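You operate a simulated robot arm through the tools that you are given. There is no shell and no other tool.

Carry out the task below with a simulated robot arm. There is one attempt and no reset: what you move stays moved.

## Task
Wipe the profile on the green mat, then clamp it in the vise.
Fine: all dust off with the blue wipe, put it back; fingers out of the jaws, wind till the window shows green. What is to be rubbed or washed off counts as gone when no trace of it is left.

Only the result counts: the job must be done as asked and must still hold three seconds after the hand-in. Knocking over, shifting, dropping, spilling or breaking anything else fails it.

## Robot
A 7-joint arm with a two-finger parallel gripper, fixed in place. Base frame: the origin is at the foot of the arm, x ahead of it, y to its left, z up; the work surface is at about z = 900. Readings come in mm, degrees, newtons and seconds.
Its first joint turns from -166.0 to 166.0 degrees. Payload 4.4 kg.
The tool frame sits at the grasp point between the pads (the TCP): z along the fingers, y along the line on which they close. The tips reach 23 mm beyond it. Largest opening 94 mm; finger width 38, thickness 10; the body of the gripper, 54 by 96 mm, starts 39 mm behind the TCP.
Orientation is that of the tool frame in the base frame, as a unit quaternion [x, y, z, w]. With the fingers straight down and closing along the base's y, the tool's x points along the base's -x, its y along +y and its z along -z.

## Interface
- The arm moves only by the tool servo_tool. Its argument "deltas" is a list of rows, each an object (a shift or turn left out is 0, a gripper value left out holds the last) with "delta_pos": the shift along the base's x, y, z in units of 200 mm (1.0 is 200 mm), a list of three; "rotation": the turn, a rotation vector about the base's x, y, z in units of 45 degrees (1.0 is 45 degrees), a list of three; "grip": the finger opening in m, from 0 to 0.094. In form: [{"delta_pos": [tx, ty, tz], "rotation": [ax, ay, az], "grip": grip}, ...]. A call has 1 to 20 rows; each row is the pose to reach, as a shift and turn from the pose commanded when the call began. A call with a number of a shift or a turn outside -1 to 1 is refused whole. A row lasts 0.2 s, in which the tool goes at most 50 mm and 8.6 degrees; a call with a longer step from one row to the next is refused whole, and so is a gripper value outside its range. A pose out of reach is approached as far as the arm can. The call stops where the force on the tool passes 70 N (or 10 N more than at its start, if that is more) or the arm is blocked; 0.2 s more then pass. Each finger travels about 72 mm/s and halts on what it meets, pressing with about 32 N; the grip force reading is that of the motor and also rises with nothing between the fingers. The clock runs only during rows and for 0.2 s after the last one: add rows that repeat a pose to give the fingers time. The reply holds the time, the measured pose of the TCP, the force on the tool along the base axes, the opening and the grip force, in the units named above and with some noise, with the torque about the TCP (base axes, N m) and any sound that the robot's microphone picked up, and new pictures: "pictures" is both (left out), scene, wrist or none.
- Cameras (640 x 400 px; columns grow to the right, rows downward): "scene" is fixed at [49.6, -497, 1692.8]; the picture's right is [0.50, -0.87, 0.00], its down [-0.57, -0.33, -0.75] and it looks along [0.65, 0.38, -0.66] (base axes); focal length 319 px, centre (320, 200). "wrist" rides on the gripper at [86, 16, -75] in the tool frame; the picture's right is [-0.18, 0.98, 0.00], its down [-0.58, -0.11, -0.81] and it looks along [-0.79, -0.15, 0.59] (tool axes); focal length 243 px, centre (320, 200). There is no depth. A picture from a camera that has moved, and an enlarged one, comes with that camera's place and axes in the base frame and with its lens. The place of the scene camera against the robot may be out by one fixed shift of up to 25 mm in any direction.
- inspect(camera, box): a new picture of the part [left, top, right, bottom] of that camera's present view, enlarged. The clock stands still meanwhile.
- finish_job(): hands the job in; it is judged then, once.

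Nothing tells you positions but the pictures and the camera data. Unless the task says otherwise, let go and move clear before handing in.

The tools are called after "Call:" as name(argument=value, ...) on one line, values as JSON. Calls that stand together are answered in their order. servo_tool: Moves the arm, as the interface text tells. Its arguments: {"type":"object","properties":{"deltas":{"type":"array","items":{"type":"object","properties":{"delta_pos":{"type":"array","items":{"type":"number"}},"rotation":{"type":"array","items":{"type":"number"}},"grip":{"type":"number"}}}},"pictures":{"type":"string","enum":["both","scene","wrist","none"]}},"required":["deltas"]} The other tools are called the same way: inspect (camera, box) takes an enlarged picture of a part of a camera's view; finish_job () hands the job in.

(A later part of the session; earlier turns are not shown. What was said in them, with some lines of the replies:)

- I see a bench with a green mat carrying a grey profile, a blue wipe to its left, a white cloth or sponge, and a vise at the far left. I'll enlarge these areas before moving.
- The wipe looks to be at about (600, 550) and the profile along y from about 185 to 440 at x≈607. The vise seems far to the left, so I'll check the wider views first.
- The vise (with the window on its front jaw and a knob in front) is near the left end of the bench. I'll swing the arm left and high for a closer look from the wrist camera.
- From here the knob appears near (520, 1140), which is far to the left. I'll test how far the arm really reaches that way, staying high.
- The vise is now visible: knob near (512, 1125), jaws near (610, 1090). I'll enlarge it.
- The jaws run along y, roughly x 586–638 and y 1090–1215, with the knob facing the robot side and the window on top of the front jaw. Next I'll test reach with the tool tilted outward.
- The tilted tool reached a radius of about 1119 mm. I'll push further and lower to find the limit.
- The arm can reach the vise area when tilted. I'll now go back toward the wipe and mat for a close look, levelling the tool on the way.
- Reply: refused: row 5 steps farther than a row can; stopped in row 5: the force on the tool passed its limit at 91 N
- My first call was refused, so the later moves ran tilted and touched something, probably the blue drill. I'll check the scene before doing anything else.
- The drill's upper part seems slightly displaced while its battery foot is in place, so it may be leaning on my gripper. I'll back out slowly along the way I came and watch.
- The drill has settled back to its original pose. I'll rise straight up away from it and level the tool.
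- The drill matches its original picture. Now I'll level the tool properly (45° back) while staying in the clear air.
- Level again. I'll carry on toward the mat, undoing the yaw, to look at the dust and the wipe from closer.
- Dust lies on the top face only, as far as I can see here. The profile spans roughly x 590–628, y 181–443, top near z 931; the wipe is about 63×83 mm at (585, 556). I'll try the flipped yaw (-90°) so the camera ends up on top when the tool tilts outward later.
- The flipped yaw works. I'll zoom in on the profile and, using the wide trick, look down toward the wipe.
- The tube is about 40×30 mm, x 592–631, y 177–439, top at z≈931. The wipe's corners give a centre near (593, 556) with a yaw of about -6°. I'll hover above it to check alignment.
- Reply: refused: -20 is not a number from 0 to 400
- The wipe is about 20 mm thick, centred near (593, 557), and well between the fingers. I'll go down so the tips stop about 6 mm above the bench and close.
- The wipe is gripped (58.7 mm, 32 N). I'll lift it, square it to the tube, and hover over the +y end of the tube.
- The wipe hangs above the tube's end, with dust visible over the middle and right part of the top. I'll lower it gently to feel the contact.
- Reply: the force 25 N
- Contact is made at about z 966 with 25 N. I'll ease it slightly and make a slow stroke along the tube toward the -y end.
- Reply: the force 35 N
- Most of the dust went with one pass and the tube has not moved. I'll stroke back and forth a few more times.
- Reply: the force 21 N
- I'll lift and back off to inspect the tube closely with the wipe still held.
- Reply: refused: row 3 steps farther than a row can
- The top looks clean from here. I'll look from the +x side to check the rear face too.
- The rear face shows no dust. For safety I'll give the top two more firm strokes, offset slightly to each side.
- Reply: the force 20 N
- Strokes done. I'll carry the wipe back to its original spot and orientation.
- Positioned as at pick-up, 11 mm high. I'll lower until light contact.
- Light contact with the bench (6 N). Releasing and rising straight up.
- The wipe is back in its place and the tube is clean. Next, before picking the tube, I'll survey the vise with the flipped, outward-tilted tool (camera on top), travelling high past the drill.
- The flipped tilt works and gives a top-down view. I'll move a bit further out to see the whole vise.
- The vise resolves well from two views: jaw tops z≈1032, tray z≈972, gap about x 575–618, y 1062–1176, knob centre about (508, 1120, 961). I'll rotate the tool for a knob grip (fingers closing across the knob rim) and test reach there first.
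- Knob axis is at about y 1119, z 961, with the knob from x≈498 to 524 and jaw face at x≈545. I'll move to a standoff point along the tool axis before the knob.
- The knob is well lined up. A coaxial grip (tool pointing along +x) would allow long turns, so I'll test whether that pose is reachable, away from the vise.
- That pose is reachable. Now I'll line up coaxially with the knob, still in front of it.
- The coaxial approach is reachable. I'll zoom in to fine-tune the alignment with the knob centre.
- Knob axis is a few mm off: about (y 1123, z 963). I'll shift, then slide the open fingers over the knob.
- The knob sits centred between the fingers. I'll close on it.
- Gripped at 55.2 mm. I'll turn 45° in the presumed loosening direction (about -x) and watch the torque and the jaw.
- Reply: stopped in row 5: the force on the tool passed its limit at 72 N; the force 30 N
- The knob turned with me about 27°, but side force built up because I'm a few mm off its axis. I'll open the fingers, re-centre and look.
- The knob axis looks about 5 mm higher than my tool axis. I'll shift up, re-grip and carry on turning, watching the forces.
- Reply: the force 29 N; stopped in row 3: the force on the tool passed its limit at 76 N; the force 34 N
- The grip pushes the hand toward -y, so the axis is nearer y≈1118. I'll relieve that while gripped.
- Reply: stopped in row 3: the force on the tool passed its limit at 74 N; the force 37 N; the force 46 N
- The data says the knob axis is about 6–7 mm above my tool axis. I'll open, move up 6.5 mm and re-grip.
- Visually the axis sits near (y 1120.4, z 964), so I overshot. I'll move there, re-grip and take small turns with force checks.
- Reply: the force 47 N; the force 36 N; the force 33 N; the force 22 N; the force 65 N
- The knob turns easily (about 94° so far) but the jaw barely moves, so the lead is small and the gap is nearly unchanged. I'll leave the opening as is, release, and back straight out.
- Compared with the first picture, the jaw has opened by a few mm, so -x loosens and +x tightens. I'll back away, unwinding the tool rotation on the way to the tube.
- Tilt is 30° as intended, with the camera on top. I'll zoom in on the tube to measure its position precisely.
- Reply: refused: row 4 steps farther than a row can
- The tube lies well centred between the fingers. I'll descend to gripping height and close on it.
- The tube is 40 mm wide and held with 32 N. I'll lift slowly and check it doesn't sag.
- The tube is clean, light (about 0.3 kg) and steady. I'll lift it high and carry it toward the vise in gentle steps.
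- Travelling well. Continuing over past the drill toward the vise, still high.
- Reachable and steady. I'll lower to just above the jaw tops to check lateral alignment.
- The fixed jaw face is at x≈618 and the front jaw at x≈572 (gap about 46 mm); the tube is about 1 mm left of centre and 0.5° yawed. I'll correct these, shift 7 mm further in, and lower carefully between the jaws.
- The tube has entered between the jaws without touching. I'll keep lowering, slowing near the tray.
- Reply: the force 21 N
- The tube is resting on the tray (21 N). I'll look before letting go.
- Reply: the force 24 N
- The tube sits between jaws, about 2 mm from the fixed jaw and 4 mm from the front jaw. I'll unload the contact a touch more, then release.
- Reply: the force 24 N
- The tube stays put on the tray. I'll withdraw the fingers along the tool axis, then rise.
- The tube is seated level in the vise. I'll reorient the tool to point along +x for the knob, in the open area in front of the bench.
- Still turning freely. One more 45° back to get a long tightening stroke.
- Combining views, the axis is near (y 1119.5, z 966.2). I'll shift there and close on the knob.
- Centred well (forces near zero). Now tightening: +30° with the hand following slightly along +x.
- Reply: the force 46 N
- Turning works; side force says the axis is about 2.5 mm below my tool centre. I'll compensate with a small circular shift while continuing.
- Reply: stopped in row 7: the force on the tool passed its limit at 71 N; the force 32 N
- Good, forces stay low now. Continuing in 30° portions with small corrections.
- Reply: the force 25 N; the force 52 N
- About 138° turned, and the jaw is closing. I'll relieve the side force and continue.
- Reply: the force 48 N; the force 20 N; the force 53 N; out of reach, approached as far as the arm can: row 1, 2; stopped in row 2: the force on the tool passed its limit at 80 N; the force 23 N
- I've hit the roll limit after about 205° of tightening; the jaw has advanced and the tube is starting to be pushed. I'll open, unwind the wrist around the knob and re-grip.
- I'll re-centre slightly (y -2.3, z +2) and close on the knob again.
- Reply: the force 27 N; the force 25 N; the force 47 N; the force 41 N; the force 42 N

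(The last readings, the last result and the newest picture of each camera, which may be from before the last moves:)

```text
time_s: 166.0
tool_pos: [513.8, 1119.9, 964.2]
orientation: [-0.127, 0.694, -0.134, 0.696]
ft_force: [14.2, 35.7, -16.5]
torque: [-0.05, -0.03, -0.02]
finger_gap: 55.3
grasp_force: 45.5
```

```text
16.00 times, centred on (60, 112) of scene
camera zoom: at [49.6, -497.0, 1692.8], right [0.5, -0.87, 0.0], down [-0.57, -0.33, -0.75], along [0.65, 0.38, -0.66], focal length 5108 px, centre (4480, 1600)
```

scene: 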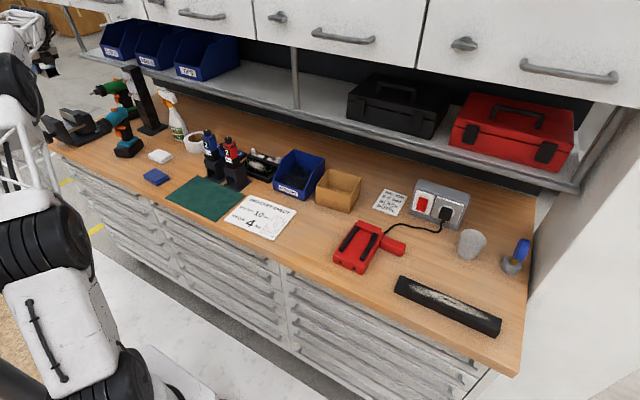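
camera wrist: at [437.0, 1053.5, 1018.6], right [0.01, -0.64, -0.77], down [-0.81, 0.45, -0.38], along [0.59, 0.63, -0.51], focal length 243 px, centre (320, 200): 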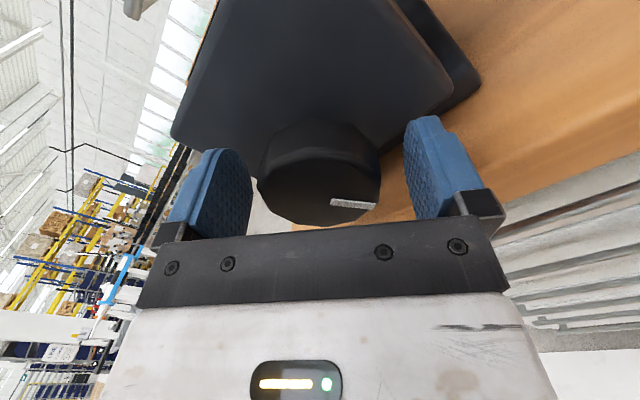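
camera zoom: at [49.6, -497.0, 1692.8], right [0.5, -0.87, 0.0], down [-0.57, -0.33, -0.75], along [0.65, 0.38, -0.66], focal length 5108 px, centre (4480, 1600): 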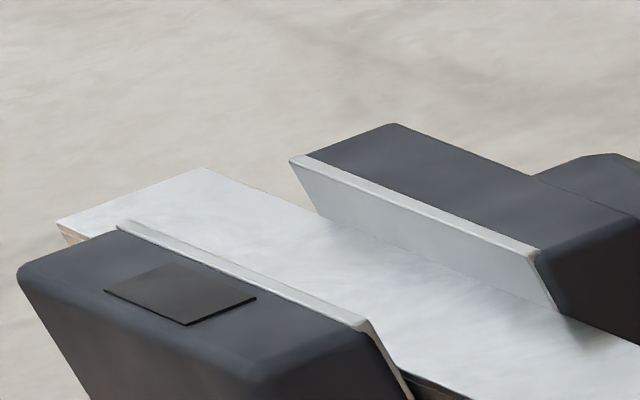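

Call:
servo_tool(deltas=[{"delta_pos": [0, 0.003, -0.002]}, {"delta_pos": [0.0005, 0.003, -0.002], "rotation": [0.11, 0, 0]}, {"delta_pos": [0.001, 0.003, -0.002], "rotation": [0.22, 0, 0]}, {"delta_pos": [0.0015, 0.003, -0.002], "rotation": [0.33, 0, 0]}, {"delta_pos": [0.002, 0.003, -0.002], "rotation": [0.44, 0, 0]}], pictures="none")

Call:
inspect(camera="scene", box=[40, 100, 80, 125])

```text
time_s: 167.2
tool_pos: [512.9, 1120.9, 964.2]
orientation: [-0.004, 0.707, -0.013, 0.707]
ft_force: [7.6, 18.5, -7.9]
torque: [-0.03, 0.17, 0.03]
finger_gap: 55.2
grasp_force: 45.3
```

```text
16.00 times, centred on (60, 112) of scene
camera zoom: at [49.6, -497.0, 1692.8], right [0.5, -0.87, 0.0], down [-0.57, -0.33, -0.75], along [0.65, 0.38, -0.66], focal length 5108 px, centre (4480, 1600)
```

zoom: 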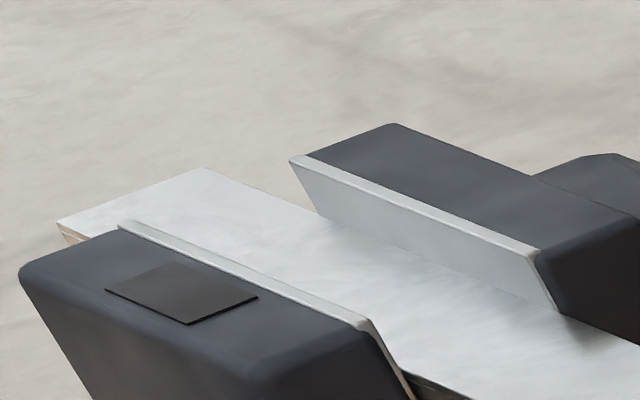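

The jaw keeps closing a little each step. Continuing.

Call:
servo_tool(deltas=[{"delta_pos": [0, 0.002, -0.001]}, {"delta_pos": [0.0005, 0.002, -0.001], "rotation": [0.11, 0, 0]}, {"delta_pos": [0.001, 0.002, -0.001], "rotation": [0.22, 0, 0]}, {"delta_pos": [0.0015, 0.002, -0.001], "rotation": [0.33, 0, 0]}, {"delta_pos": [0.002, 0.002, -0.001], "rotation": [0.44, 0, 0]}], pictures="none")

Call:
servo_tool(deltas=[{"delta_pos": [0.0005, 0.001, 0], "rotation": [0.11, 0, 0]}, {"delta_pos": [0.001, 0.001, 0], "rotation": [0.22, 0, 0]}, {"delta_pos": [0.0015, 0.001, 0], "rotation": [0.33, 0, 0]}, {"delta_pos": [0.002, 0.001, 0], "rotation": [0.44, 0, 0]}], pictures="none")

Call:
inspect(camera="scene", box=[40, 100, 80, 125])

```text
time_s: 168.4
tool_pos: [514.5, 1121.0, 964.1]
orientation: [0.117, 0.698, 0.11, 0.698]
ft_force: [-1.6, 6.2, 3.7]
torque: [0.0, -0.12, -0.05]
finger_gap: 55.6
grasp_force: 44.9
```

```text
time_s: 169.4
tool_pos: [514.0, 1121.3, 964.7]
orientation: [0.235, 0.669, 0.228, 0.667]
ft_force: [-3.6, 22.0, 9.4]
torque: [-0.02, -0.12, 0.33]
finger_gap: 55.7
grasp_force: 45.3
```

```text
16.00 times, centred on (60, 112) of scene
camera zoom: at [49.6, -497.0, 1692.8], right [0.5, -0.87, 0.0], down [-0.57, -0.33, -0.75], along [0.65, 0.38, -0.66], focal length 5108 px, centre (4480, 1600)
```

zoom: 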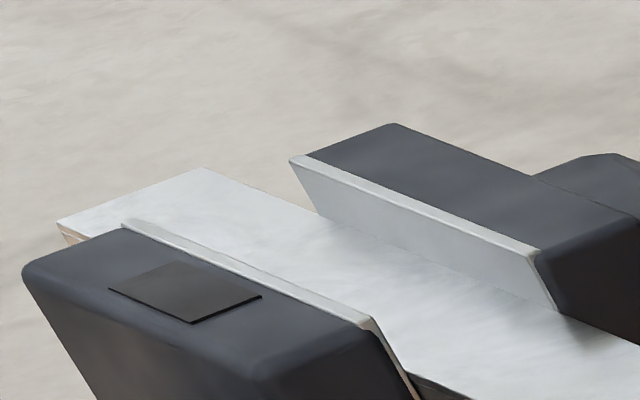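

Call:
servo_tool(deltas=[{"delta_pos": [0, 0.003, 0.001]}, {"delta_pos": [0.0005, 0.003, 0.001], "rotation": [0.12, 0, 0]}, {"delta_pos": [0.001, 0.003, 0.001], "rotation": [0.24, 0, 0]}, {"delta_pos": [0.0015, 0.003, 0.001], "rotation": [0.36, 0, 0]}, {"delta_pos": [0.002, 0.003, 0.001], "rotation": [0.48, 0, 0]}], pictures="none")

Call:
inspect(camera="scene", box=[40, 100, 80, 125])

Call:
inspect(camera="scene", box=[35, 90, 115, 150])

```text
time_s: 170.6
tool_pos: [514.6, 1122.1, 963.8]
orientation: [0.356, 0.615, 0.349, 0.611]
ft_force: [-10.0, -1.6, 7.6]
torque: [0.01, -0.1, 0.02]
finger_gap: 55.4
grasp_force: 45.2
```

```text
16.00 times, centred on (60, 112) of scene
camera zoom: at [49.6, -497.0, 1692.8], right [0.5, -0.87, 0.0], down [-0.57, -0.33, -0.75], along [0.65, 0.38, -0.66], focal length 5108 px, centre (4480, 1600)
```

zoom: 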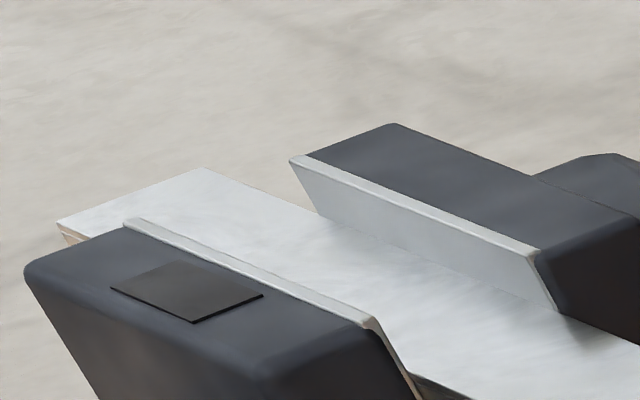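

```text
6.67 times, centred on (75, 120) of scene
camera zoom: at [49.6, -497.0, 1692.8], right [0.5, -0.87, 0.0], down [-0.57, -0.33, -0.75], along [0.65, 0.38, -0.66], focal length 2128 px, centre (1953, 733)
```

zoom: 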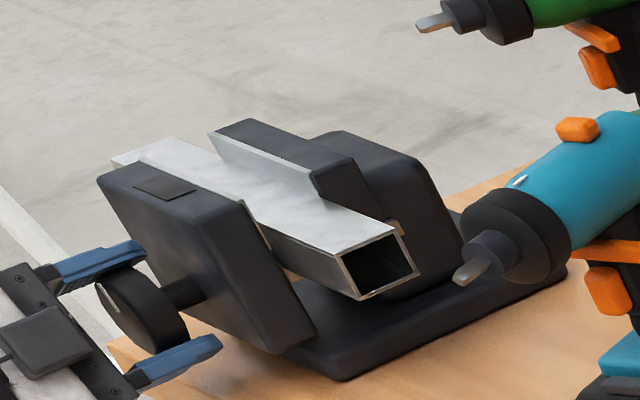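

Still no clamping torque or green, so another stroke is needed. I'll open, unwind the wrist and re-grip.

Call:
servo_tool(deltas=[{"grip": 0.07}, {"grip": 0.085}, {"grip": 0.085}, {"rotation": [-0.16, 0, 0]}, {"rotation": [-0.32, 0, 0]}, {"rotation": [-0.48, 0, 0]}, {"rotation": [-0.64, 0, 0]}, {"rotation": [-0.8, 0, 0]}, {"rotation": [-0.96, 0, 0]}, {"rotation": [-1.0, 0, 0]}], pictures="none")

Call:
servo_tool(deltas=[{"rotation": [-0.16, 0, 0]}, {"rotation": [-0.32, 0, 0]}, {"rotation": [-0.48, 0, 0]}, {"rotation": [-0.64, 0, 0]}, {"rotation": [-0.8, 0, 0]}, {"rotation": [-0.96, 0, 0]}, {"rotation": [-1.0, 0, 0]}], pictures="none")

Call:
servo_tool(deltas=[{"rotation": [-0.16, 0, 0]}, {"rotation": [-0.32, 0, 0]}, {"rotation": [-0.48, 0, 0]}, {"rotation": [-0.64, 0, 0]}, {"rotation": [-0.8, 0, 0]}, {"rotation": [-0.96, 0, 0]}, {"rotation": [-1.0, 0, 0]}], pictures="none")

Call:
servo_tool(deltas=[{"rotation": [-0.16, 0, 0]}, {"rotation": [-0.32, 0, 0]}, {"rotation": [-0.48, 0, 0]}, {"rotation": [-0.64, 0, 0]}, {"rotation": [-0.8, 0, 0]}, {"rotation": [-0.96, 0, 0]}, {"rotation": [-1.0, 0, 0]}], pictures="none")

Call:
servo_tool(deltas=[{"rotation": [-0.16, 0, 0]}, {"rotation": [-0.32, 0, 0]}, {"rotation": [-0.44, 0, 0]}, {"rotation": [-0.44, 0, 0]}], pictures="wrist")

Call:
inspect(camera="wrist", box=[224, 110, 416, 230])

Call:
inspect(camera="wrist", box=[0, 0, 640, 2])

```text
time_s: 172.8
tool_pos: [516.9, 1122.3, 964.9]
orientation: [0.094, 0.701, 0.086, 0.701]
ft_force: [0.2, 0.1, 0.0]
torque: [0.02, 0.0, 0.0]
finger_gap: 85.0
grasp_force: 0.0
```

```text
time_s: 174.4
tool_pos: [515.0, 1121.4, 963.7]
orientation: [-0.182, 0.681, -0.189, 0.684]
ft_force: [-1.5, -0.6, 0.2]
torque: [0.02, -0.02, 0.02]
finger_gap: 85.1
grasp_force: 0.1
```

```text
time_s: 176.0
tool_pos: [515.3, 1120.0, 964.1]
orientation: [-0.429, 0.556, -0.436, 0.563]
ft_force: [-0.2, -0.1, 0.7]
torque: [0.02, 0.0, 0.02]
finger_gap: 84.9
grasp_force: 0.0
```

```text
time_s: 177.6
tool_pos: [514.2, 1122.2, 965.0]
orientation: [0.612, -0.348, 0.615, -0.355]
ft_force: [-0.2, 0.5, 0.8]
torque: [-0.01, -0.01, 0.0]
finger_gap: 85.0
grasp_force: 0.0
```

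```text
time_s: 178.6
tool_pos: [516.0, 1121.9, 965.3]
orientation: [0.664, -0.236, 0.666, -0.244]
ft_force: [-1.0, -0.3, 0.5]
torque: [0.0, -0.02, 0.0]
finger_gap: 84.8
grasp_force: 0.0
camera wrist: at [441.1, 1052.8, 1019.3], right [0.01, -0.64, -0.77], down [-0.81, 0.45, -0.38], along [0.59, 0.63, -0.51], focal length 243 px, centre (320, 200)
```

wrist: 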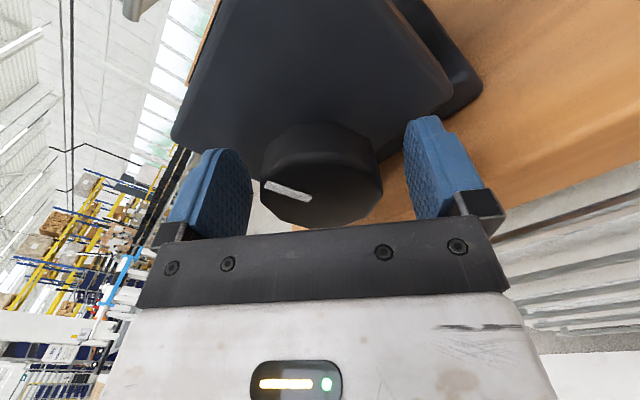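

```text
3.33 times, centred on (320, 170) of wrist
camera zoom: at [441.1, 1052.8, 1019.3], right [0.01, -0.64, -0.77], down [-0.81, 0.45, -0.38], along [0.59, 0.63, -0.51], focal length 809 px, centre (320, 300)
```

zoom: 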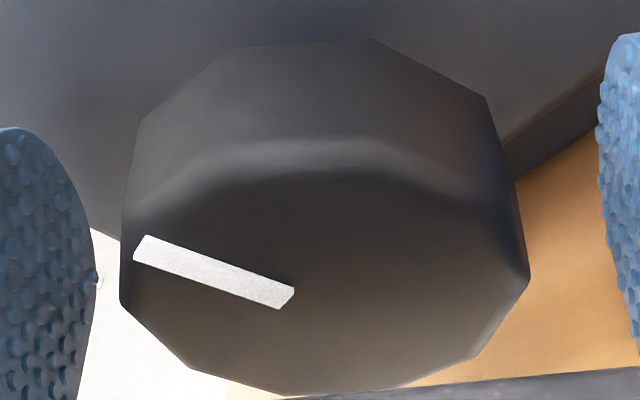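

```text
1.00 times, centred on (320, 1) of wrist (not enlarged: the box is as wide or as high as the picture)
camera zoom: at [441.1, 1052.8, 1019.3], right [0.01, -0.64, -0.77], down [-0.81, 0.45, -0.38], along [0.59, 0.63, -0.51], focal length 243 px, centre (320, 399)
```

zoom: 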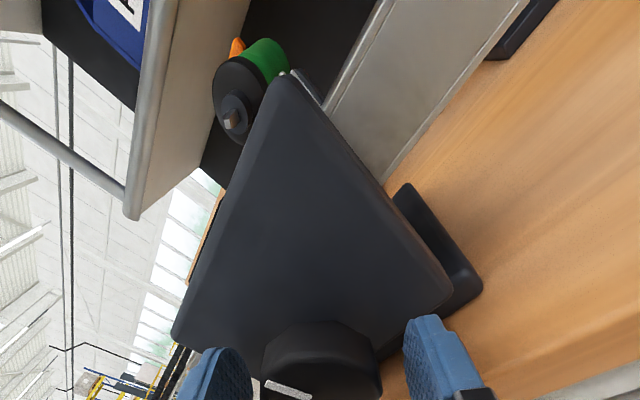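

Call:
servo_tool(deltas=[{"delta_pos": [-0.002, -0.0115, 0.005], "grip": 0.075}, {"delta_pos": [-0.002, -0.0115, 0.005], "grip": 0.062}, {"delta_pos": [-0.002, -0.0115, 0.005], "grip": 0.05}, {"delta_pos": [-0.002, -0.0115, 0.005], "grip": 0.04}, {"delta_pos": [-0.002, -0.0115, 0.005], "grip": 0.04}, {"delta_pos": [-0.002, -0.0115, 0.005], "grip": 0.04}], pictures="none")

Call:
servo_tool(deltas=[{"delta_pos": [0.0003, 0, 0], "rotation": [0.11, 0, 0]}, {"delta_pos": [0.0006, 0, 0], "rotation": [0.22, 0, 0]}, {"delta_pos": [0.001, 0, 0], "rotation": [0.33, 0, 0]}, {"delta_pos": [0.0013, 0, 0], "rotation": [0.44, 0, 0]}], pictures="none")

```text
time_s: 180.0
tool_pos: [514.4, 1119.3, 965.1]
orientation: [0.664, -0.238, 0.666, -0.245]
ft_force: [5.0, 13.9, 6.4]
torque: [-0.01, -0.12, 0.17]
finger_gap: 55.3
grasp_force: 45.0
```

```text
time_s: 181.0
tool_pos: [515.8, 1117.7, 965.2]
orientation: [0.611, -0.349, 0.615, -0.357]
ft_force: [-21.1, -24.6, 11.7]
torque: [0.02, -0.39, -0.26]
finger_gap: 55.0
grasp_force: 44.9
```

Call:
servo_tool(deltas=[{"delta_pos": [-0.001, -0.003, 0.001], "rotation": [0.11, 0, 0]}, {"delta_pos": [-0.001, -0.003, 0.001], "rotation": [0.22, 0, 0]}, {"delta_pos": [-0.0005, -0.003, 0.001], "rotation": [0.33, 0, 0]}, {"delta_pos": [0, -0.003, 0.001], "rotation": [0.44, 0, 0]}], pictures="none")

Call:
inspect(camera="scene", box=[40, 100, 80, 125])

```text
time_s: 182.0
tool_pos: [516.0, 1118.4, 965.0]
orientation: [0.541, -0.449, 0.545, -0.456]
ft_force: [3.0, 21.9, 6.0]
torque: [-0.02, -0.13, 0.33]
finger_gap: 55.3
grasp_force: 44.7
```

```text
16.00 times, centred on (60, 112) of scene
camera zoom: at [49.6, -497.0, 1692.8], right [0.5, -0.87, 0.0], down [-0.57, -0.33, -0.75], along [0.65, 0.38, -0.66], focal length 5108 px, centre (4480, 1600)
```

zoom: 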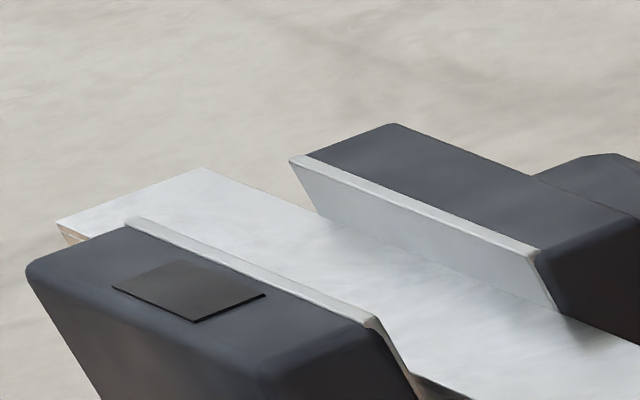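

Call:
servo_tool(deltas=[{"delta_pos": [0.0003, 0.002, 0], "rotation": [0.11, 0, 0]}, {"delta_pos": [0.0006, 0.002, 0], "rotation": [0.22, 0, 0]}, {"delta_pos": [0.001, 0.002, 0], "rotation": [0.33, 0, 0]}, {"delta_pos": [0.0013, 0.002, 0], "rotation": [0.44, 0, 0]}], pictures="none")

Call:
servo_tool(deltas=[{"delta_pos": [0.0003, 0, 0], "rotation": [0.11, 0, 0]}, {"delta_pos": [0.0006, 0, 0], "rotation": [0.22, 0, 0]}, {"delta_pos": [0.001, 0, 0], "rotation": [0.33, 0, 0]}, {"delta_pos": [0.0013, 0, 0], "rotation": [0.44, 0, 0]}], pictures="none")

```text
time_s: 183.0
tool_pos: [514.3, 1118.4, 964.2]
orientation: [-0.455, 0.536, -0.46, 0.542]
ft_force: [0.1, 19.2, 2.9]
torque: [0.0, 0.0, 0.17]
finger_gap: 54.9
grasp_force: 45.3
```

```text
time_s: 184.0
tool_pos: [515.0, 1119.2, 964.6]
orientation: [-0.355, 0.607, -0.362, 0.612]
ft_force: [-15.6, 5.4, -6.2]
torque: [0.0, -0.05, 0.15]
finger_gap: 55.2
grasp_force: 45.1
```

Call:
servo_tool(deltas=[{"delta_pos": [-0.001, 0.001, -0.001], "rotation": [0.11, 0, 0]}, {"delta_pos": [-0.0005, 0.001, -0.001], "rotation": [0.22, 0, 0]}, {"delta_pos": [0, 0.001, -0.001], "rotation": [0.33, 0, 0]}, {"delta_pos": [0.0003, 0.001, -0.001], "rotation": [0.44, 0, 0]}], pictures="none")

Call:
servo_tool(deltas=[{"delta_pos": [0.0003, 0, 0], "rotation": [0.11, 0, 0]}, {"delta_pos": [0.0006, 0, 0], "rotation": [0.22, 0, 0]}, {"delta_pos": [0.001, 0, 0], "rotation": [0.33, 0, 0]}, {"delta_pos": [0.0013, 0, 0], "rotation": [0.44, 0, 0]}], pictures="none")

Call:
inspect(camera="scene", box=[40, 100, 80, 125])

```text
time_s: 185.0
tool_pos: [514.3, 1118.6, 963.9]
orientation: [-0.245, 0.66, -0.252, 0.664]
ft_force: [-29.7, -9.4, -16.8]
torque: [-0.03, -0.19, -0.42]
finger_gap: 55.2
grasp_force: 44.9
```

```text
time_s: 186.0
tool_pos: [515.9, 1119.9, 963.0]
orientation: [-0.129, 0.694, -0.134, 0.696]
ft_force: [-24.4, 15.6, -29.3]
torque: [-0.09, 0.18, 0.38]
finger_gap: 55.5
grasp_force: 44.7
```

```text
16.00 times, centred on (60, 112) of scene
camera zoom: at [49.6, -497.0, 1692.8], right [0.5, -0.87, 0.0], down [-0.57, -0.33, -0.75], along [0.65, 0.38, -0.66], focal length 5108 px, centre (4480, 1600)
```

zoom: 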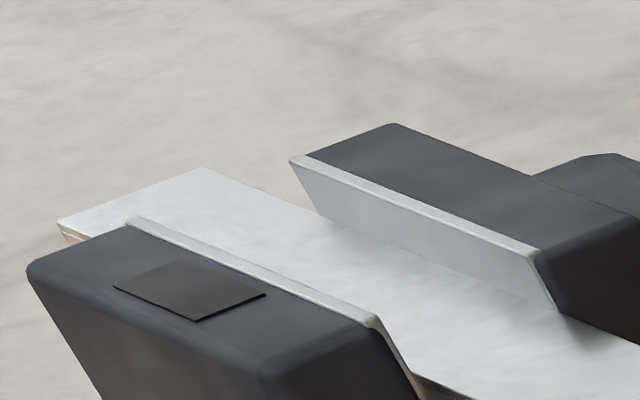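

Call:
servo_tool(deltas=[{"delta_pos": [-0.003, 0.001, -0.003]}, {"delta_pos": [-0.003, 0.001, -0.003]}], pictures="wrist")

Call:
inspect(camera="wrist", box=[224, 110, 416, 230])

Call:
inspect(camera="wrist", box=[180, 0, 500, 120])

```text
time_s: 186.6
tool_pos: [514.9, 1118.8, 964.9]
orientation: [-0.128, 0.694, -0.136, 0.696]
ft_force: [-5.7, 37.4, -33.4]
torque: [-0.06, 0.43, 0.83]
finger_gap: 55.4
grasp_force: 45.0
camera wrist: at [441.1, 1104.1, 876.2], right [0.01, 0.98, -0.19], down [-0.81, 0.12, 0.58], along [0.59, 0.14, 0.79], focal length 243 px, centre (320, 200)
```

wrist: 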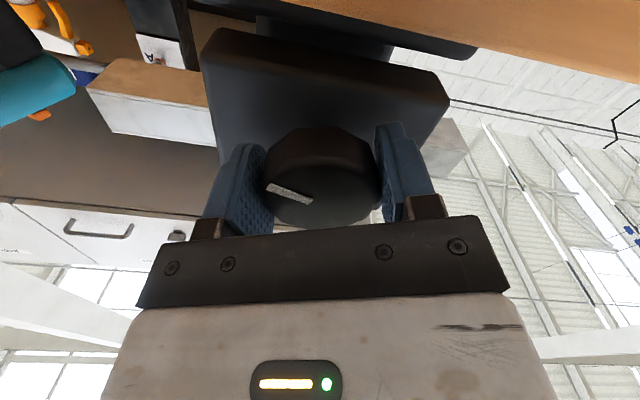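

```text
3.33 times, centred on (320, 170) of wrist
camera zoom: at [441.1, 1104.1, 876.2], right [0.01, 0.98, -0.19], down [-0.81, 0.12, 0.58], along [0.59, 0.14, 0.79], focal length 809 px, centre (320, 300)
```

zoom: 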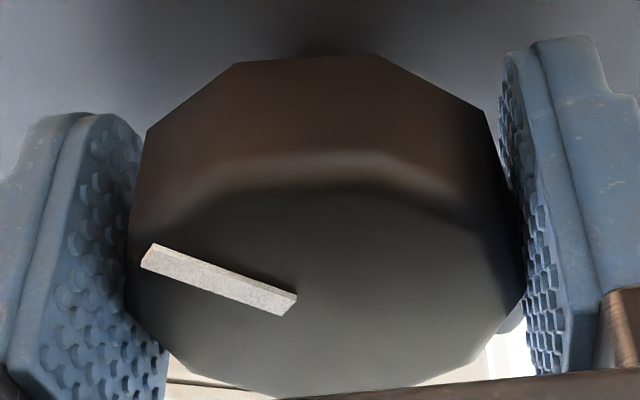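

```text
2.00 times, centred on (340, 60) of wrist
camera zoom: at [441.1, 1104.1, 876.2], right [0.01, 0.98, -0.19], down [-0.81, 0.12, 0.58], along [0.59, 0.14, 0.79], focal length 485 px, centre (280, 480)
```

zoom: 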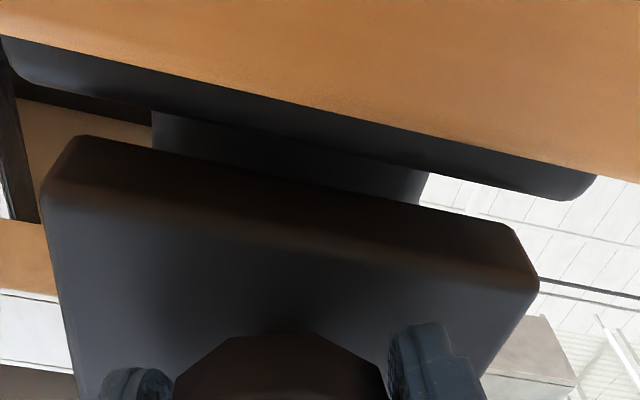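

The knob is turning true with the hand, and the jaw has advanced about 8 mm in total, so contact should be near. I'll relieve the side load and keep going.

Call:
servo_tool(deltas=[{"delta_pos": [0, 0.004, -0.003]}, {"delta_pos": [0.0003, 0.004, -0.003], "rotation": [0.11, 0, 0]}, {"delta_pos": [0.0006, 0.004, -0.003], "rotation": [0.22, 0, 0]}, {"delta_pos": [0.001, 0.004, -0.003], "rotation": [0.33, 0, 0]}, {"delta_pos": [0.0013, 0.004, -0.003], "rotation": [0.44, 0, 0]}], pictures="none")

Call:
servo_tool(deltas=[{"delta_pos": [0.0003, 0, -0.001], "rotation": [0.11, 0, 0]}, {"delta_pos": [0.0006, 0, -0.001], "rotation": [0.22, 0, 0]}, {"delta_pos": [0.001, 0, -0.001], "rotation": [0.33, 0, 0]}, {"delta_pos": [0.0013, 0, -0.001], "rotation": [0.44, 0, 0]}], pictures="none")

Call:
inspect(camera="scene", box=[40, 100, 80, 125])

```text
time_s: 187.8
tool_pos: [515.3, 1121.5, 963.1]
orientation: [-0.004, 0.707, -0.013, 0.707]
ft_force: [-12.8, 5.5, -25.1]
torque: [0.01, 0.29, 0.1]
finger_gap: 55.4
grasp_force: 45.0
```

```text
time_s: 188.8
tool_pos: [515.3, 1121.0, 962.7]
orientation: [0.116, 0.699, 0.108, 0.698]
ft_force: [-13.9, 0.9, -20.8]
torque: [0.05, 0.0, 0.1]
finger_gap: 55.1
grasp_force: 44.8
```

```text
16.00 times, centred on (60, 112) of scene
camera zoom: at [49.6, -497.0, 1692.8], right [0.5, -0.87, 0.0], down [-0.57, -0.33, -0.75], along [0.65, 0.38, -0.66], focal length 5108 px, centre (4480, 1600)
```

zoom: 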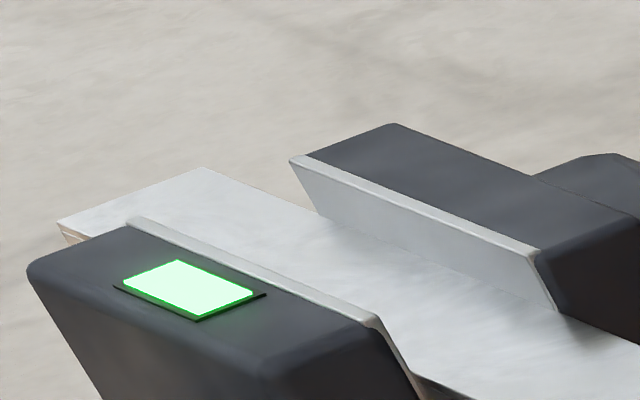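

The window now shows green. I'll stop winding, open the fingers and back straight out.

Call:
servo_tool(deltas=[{"grip": 0.065}, {"grip": 0.08}, {"grip": 0.09}, {"grip": 0.09}, {"delta_pos": [-0.1, 0, 0], "grip": 0.09}, {"delta_pos": [-0.3, 0, 0]}, {"delta_pos": [-0.5, 0, 0]}, {"delta_pos": [-0.65, 0, 0]}, {"delta_pos": [-0.65, 0, 0]}], pictures="both")

Call:
inspect(camera="scene", box=[35, 90, 115, 150])

```text
time_s: 190.8
tool_pos: [384.8, 1118.1, 965.8]
orientation: [0.117, 0.698, 0.108, 0.698]
ft_force: [1.0, 0.4, 0.3]
torque: [-0.02, 0.03, 0.02]
finger_gap: 90.1
grasp_force: 0.1
camera wrist: at [310.1, 1161.9, 888.3], right [0.01, 0.88, 0.48], down [-0.81, -0.28, 0.52], along [0.59, -0.4, 0.7], focal length 243 px, centre (320, 200)
```

scene: 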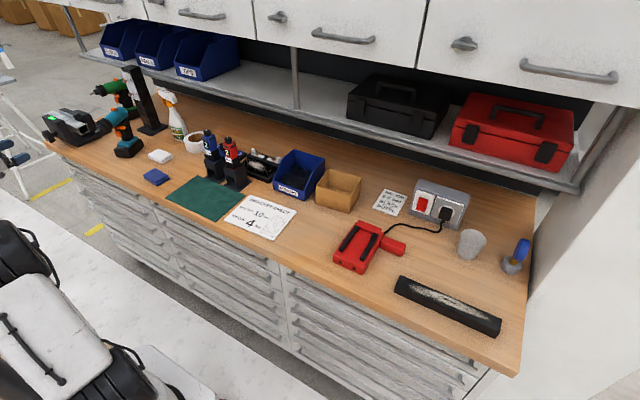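
wrist: 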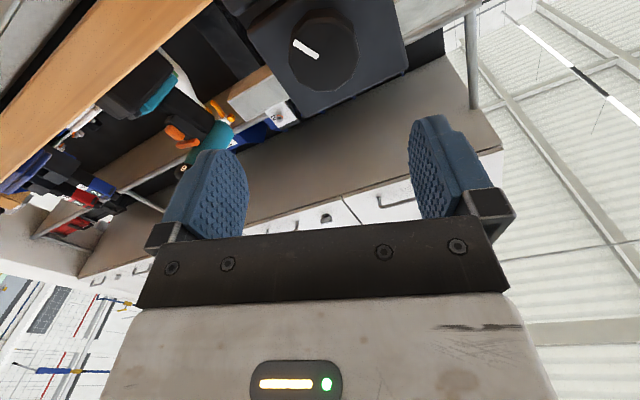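

```text
6.67 times, centred on (75, 120) of scene
camera zoom: at [49.6, -497.0, 1692.8], right [0.5, -0.87, 0.0], down [-0.57, -0.33, -0.75], along [0.65, 0.38, -0.66], focal length 2128 px, centre (1953, 733)
```

zoom: 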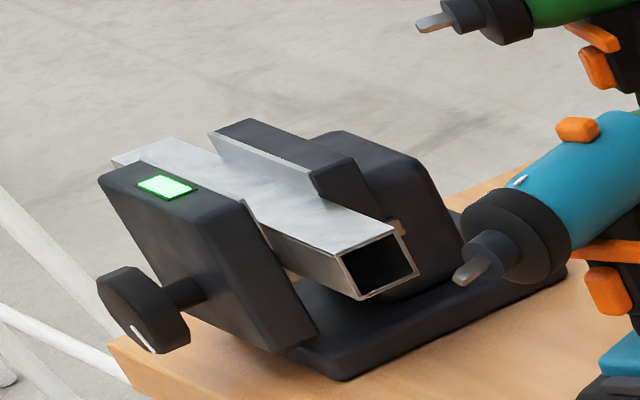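

Green stays on after release. I'll compare the other objects with the start pictures before finishing.

Call:
inspect(camera="scene", box=[130, 130, 290, 230])

Call:
inspect(camera="scene", box=[30, 70, 190, 170])

```text
4.00 times, centred on (210, 180) of scene
camera zoom: at [49.6, -497.0, 1692.8], right [0.5, -0.87, 0.0], down [-0.57, -0.33, -0.75], along [0.65, 0.38, -0.66], focal length 1277 px, centre (760, 280)
```

zoom: 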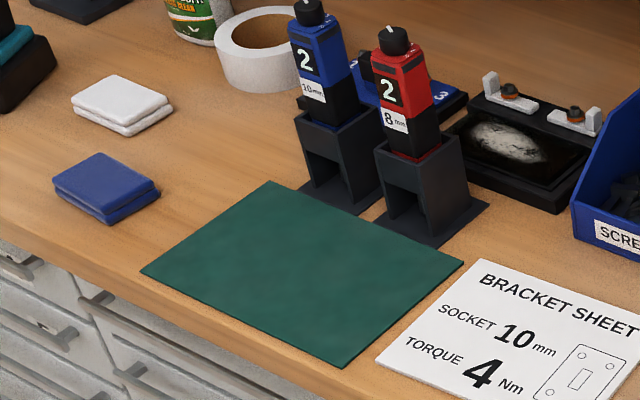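

```text
4.00 times, centred on (110, 120) of scene
camera zoom: at [49.6, -497.0, 1692.8], right [0.5, -0.87, 0.0], down [-0.57, -0.33, -0.75], along [0.65, 0.38, -0.66], focal length 1277 px, centre (1160, 520)
```

zoom: 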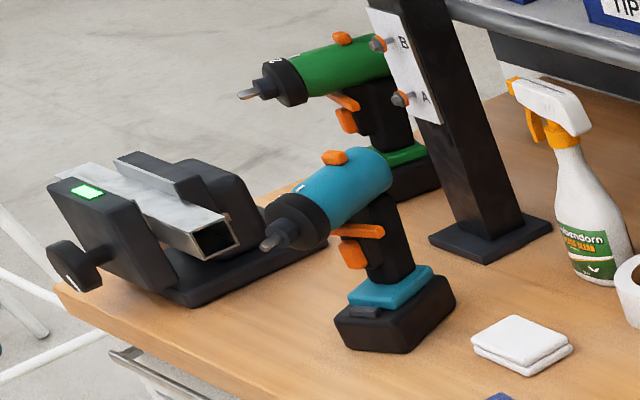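

Everything else is where it was: the wipe is back, the mat is bare, and the drill, drivers and cloth are in place. The window is green with the fingers clear of the jaws, so I'm handing in.

Call:
finish_job()

```text
The job is handed in.
```

The profile is wiped clean and clamped in the vise. The window went green as I wound and stayed green after I let go and backed the arm clear.

- **Dust:** I wiped the top face with five strokes of the blue wipe. No dust showed on the top, front or rear faces in close-up views. I never had a view of the underside.
- **Wipe:** it is back in its original spot, within about 2 mm by the before-and-after pictures.
- **Vise:** I first opened the jaws slightly, set the profile on the vise tray between the jaws, withdrew the fingers, and then wound the knob.
- **Contact with the drill:** early on, a refused move let the next ones run with the tool tilted, and the gripper bumped the blue drill. It leaned briefly, then settled back when I withdrew. In the later pictures its body and battery foot match the start; the bit may sit a few millimetres off.

I compared the mat, drivers, white cloth and second drill with the starting pictures and saw nothing else moved.
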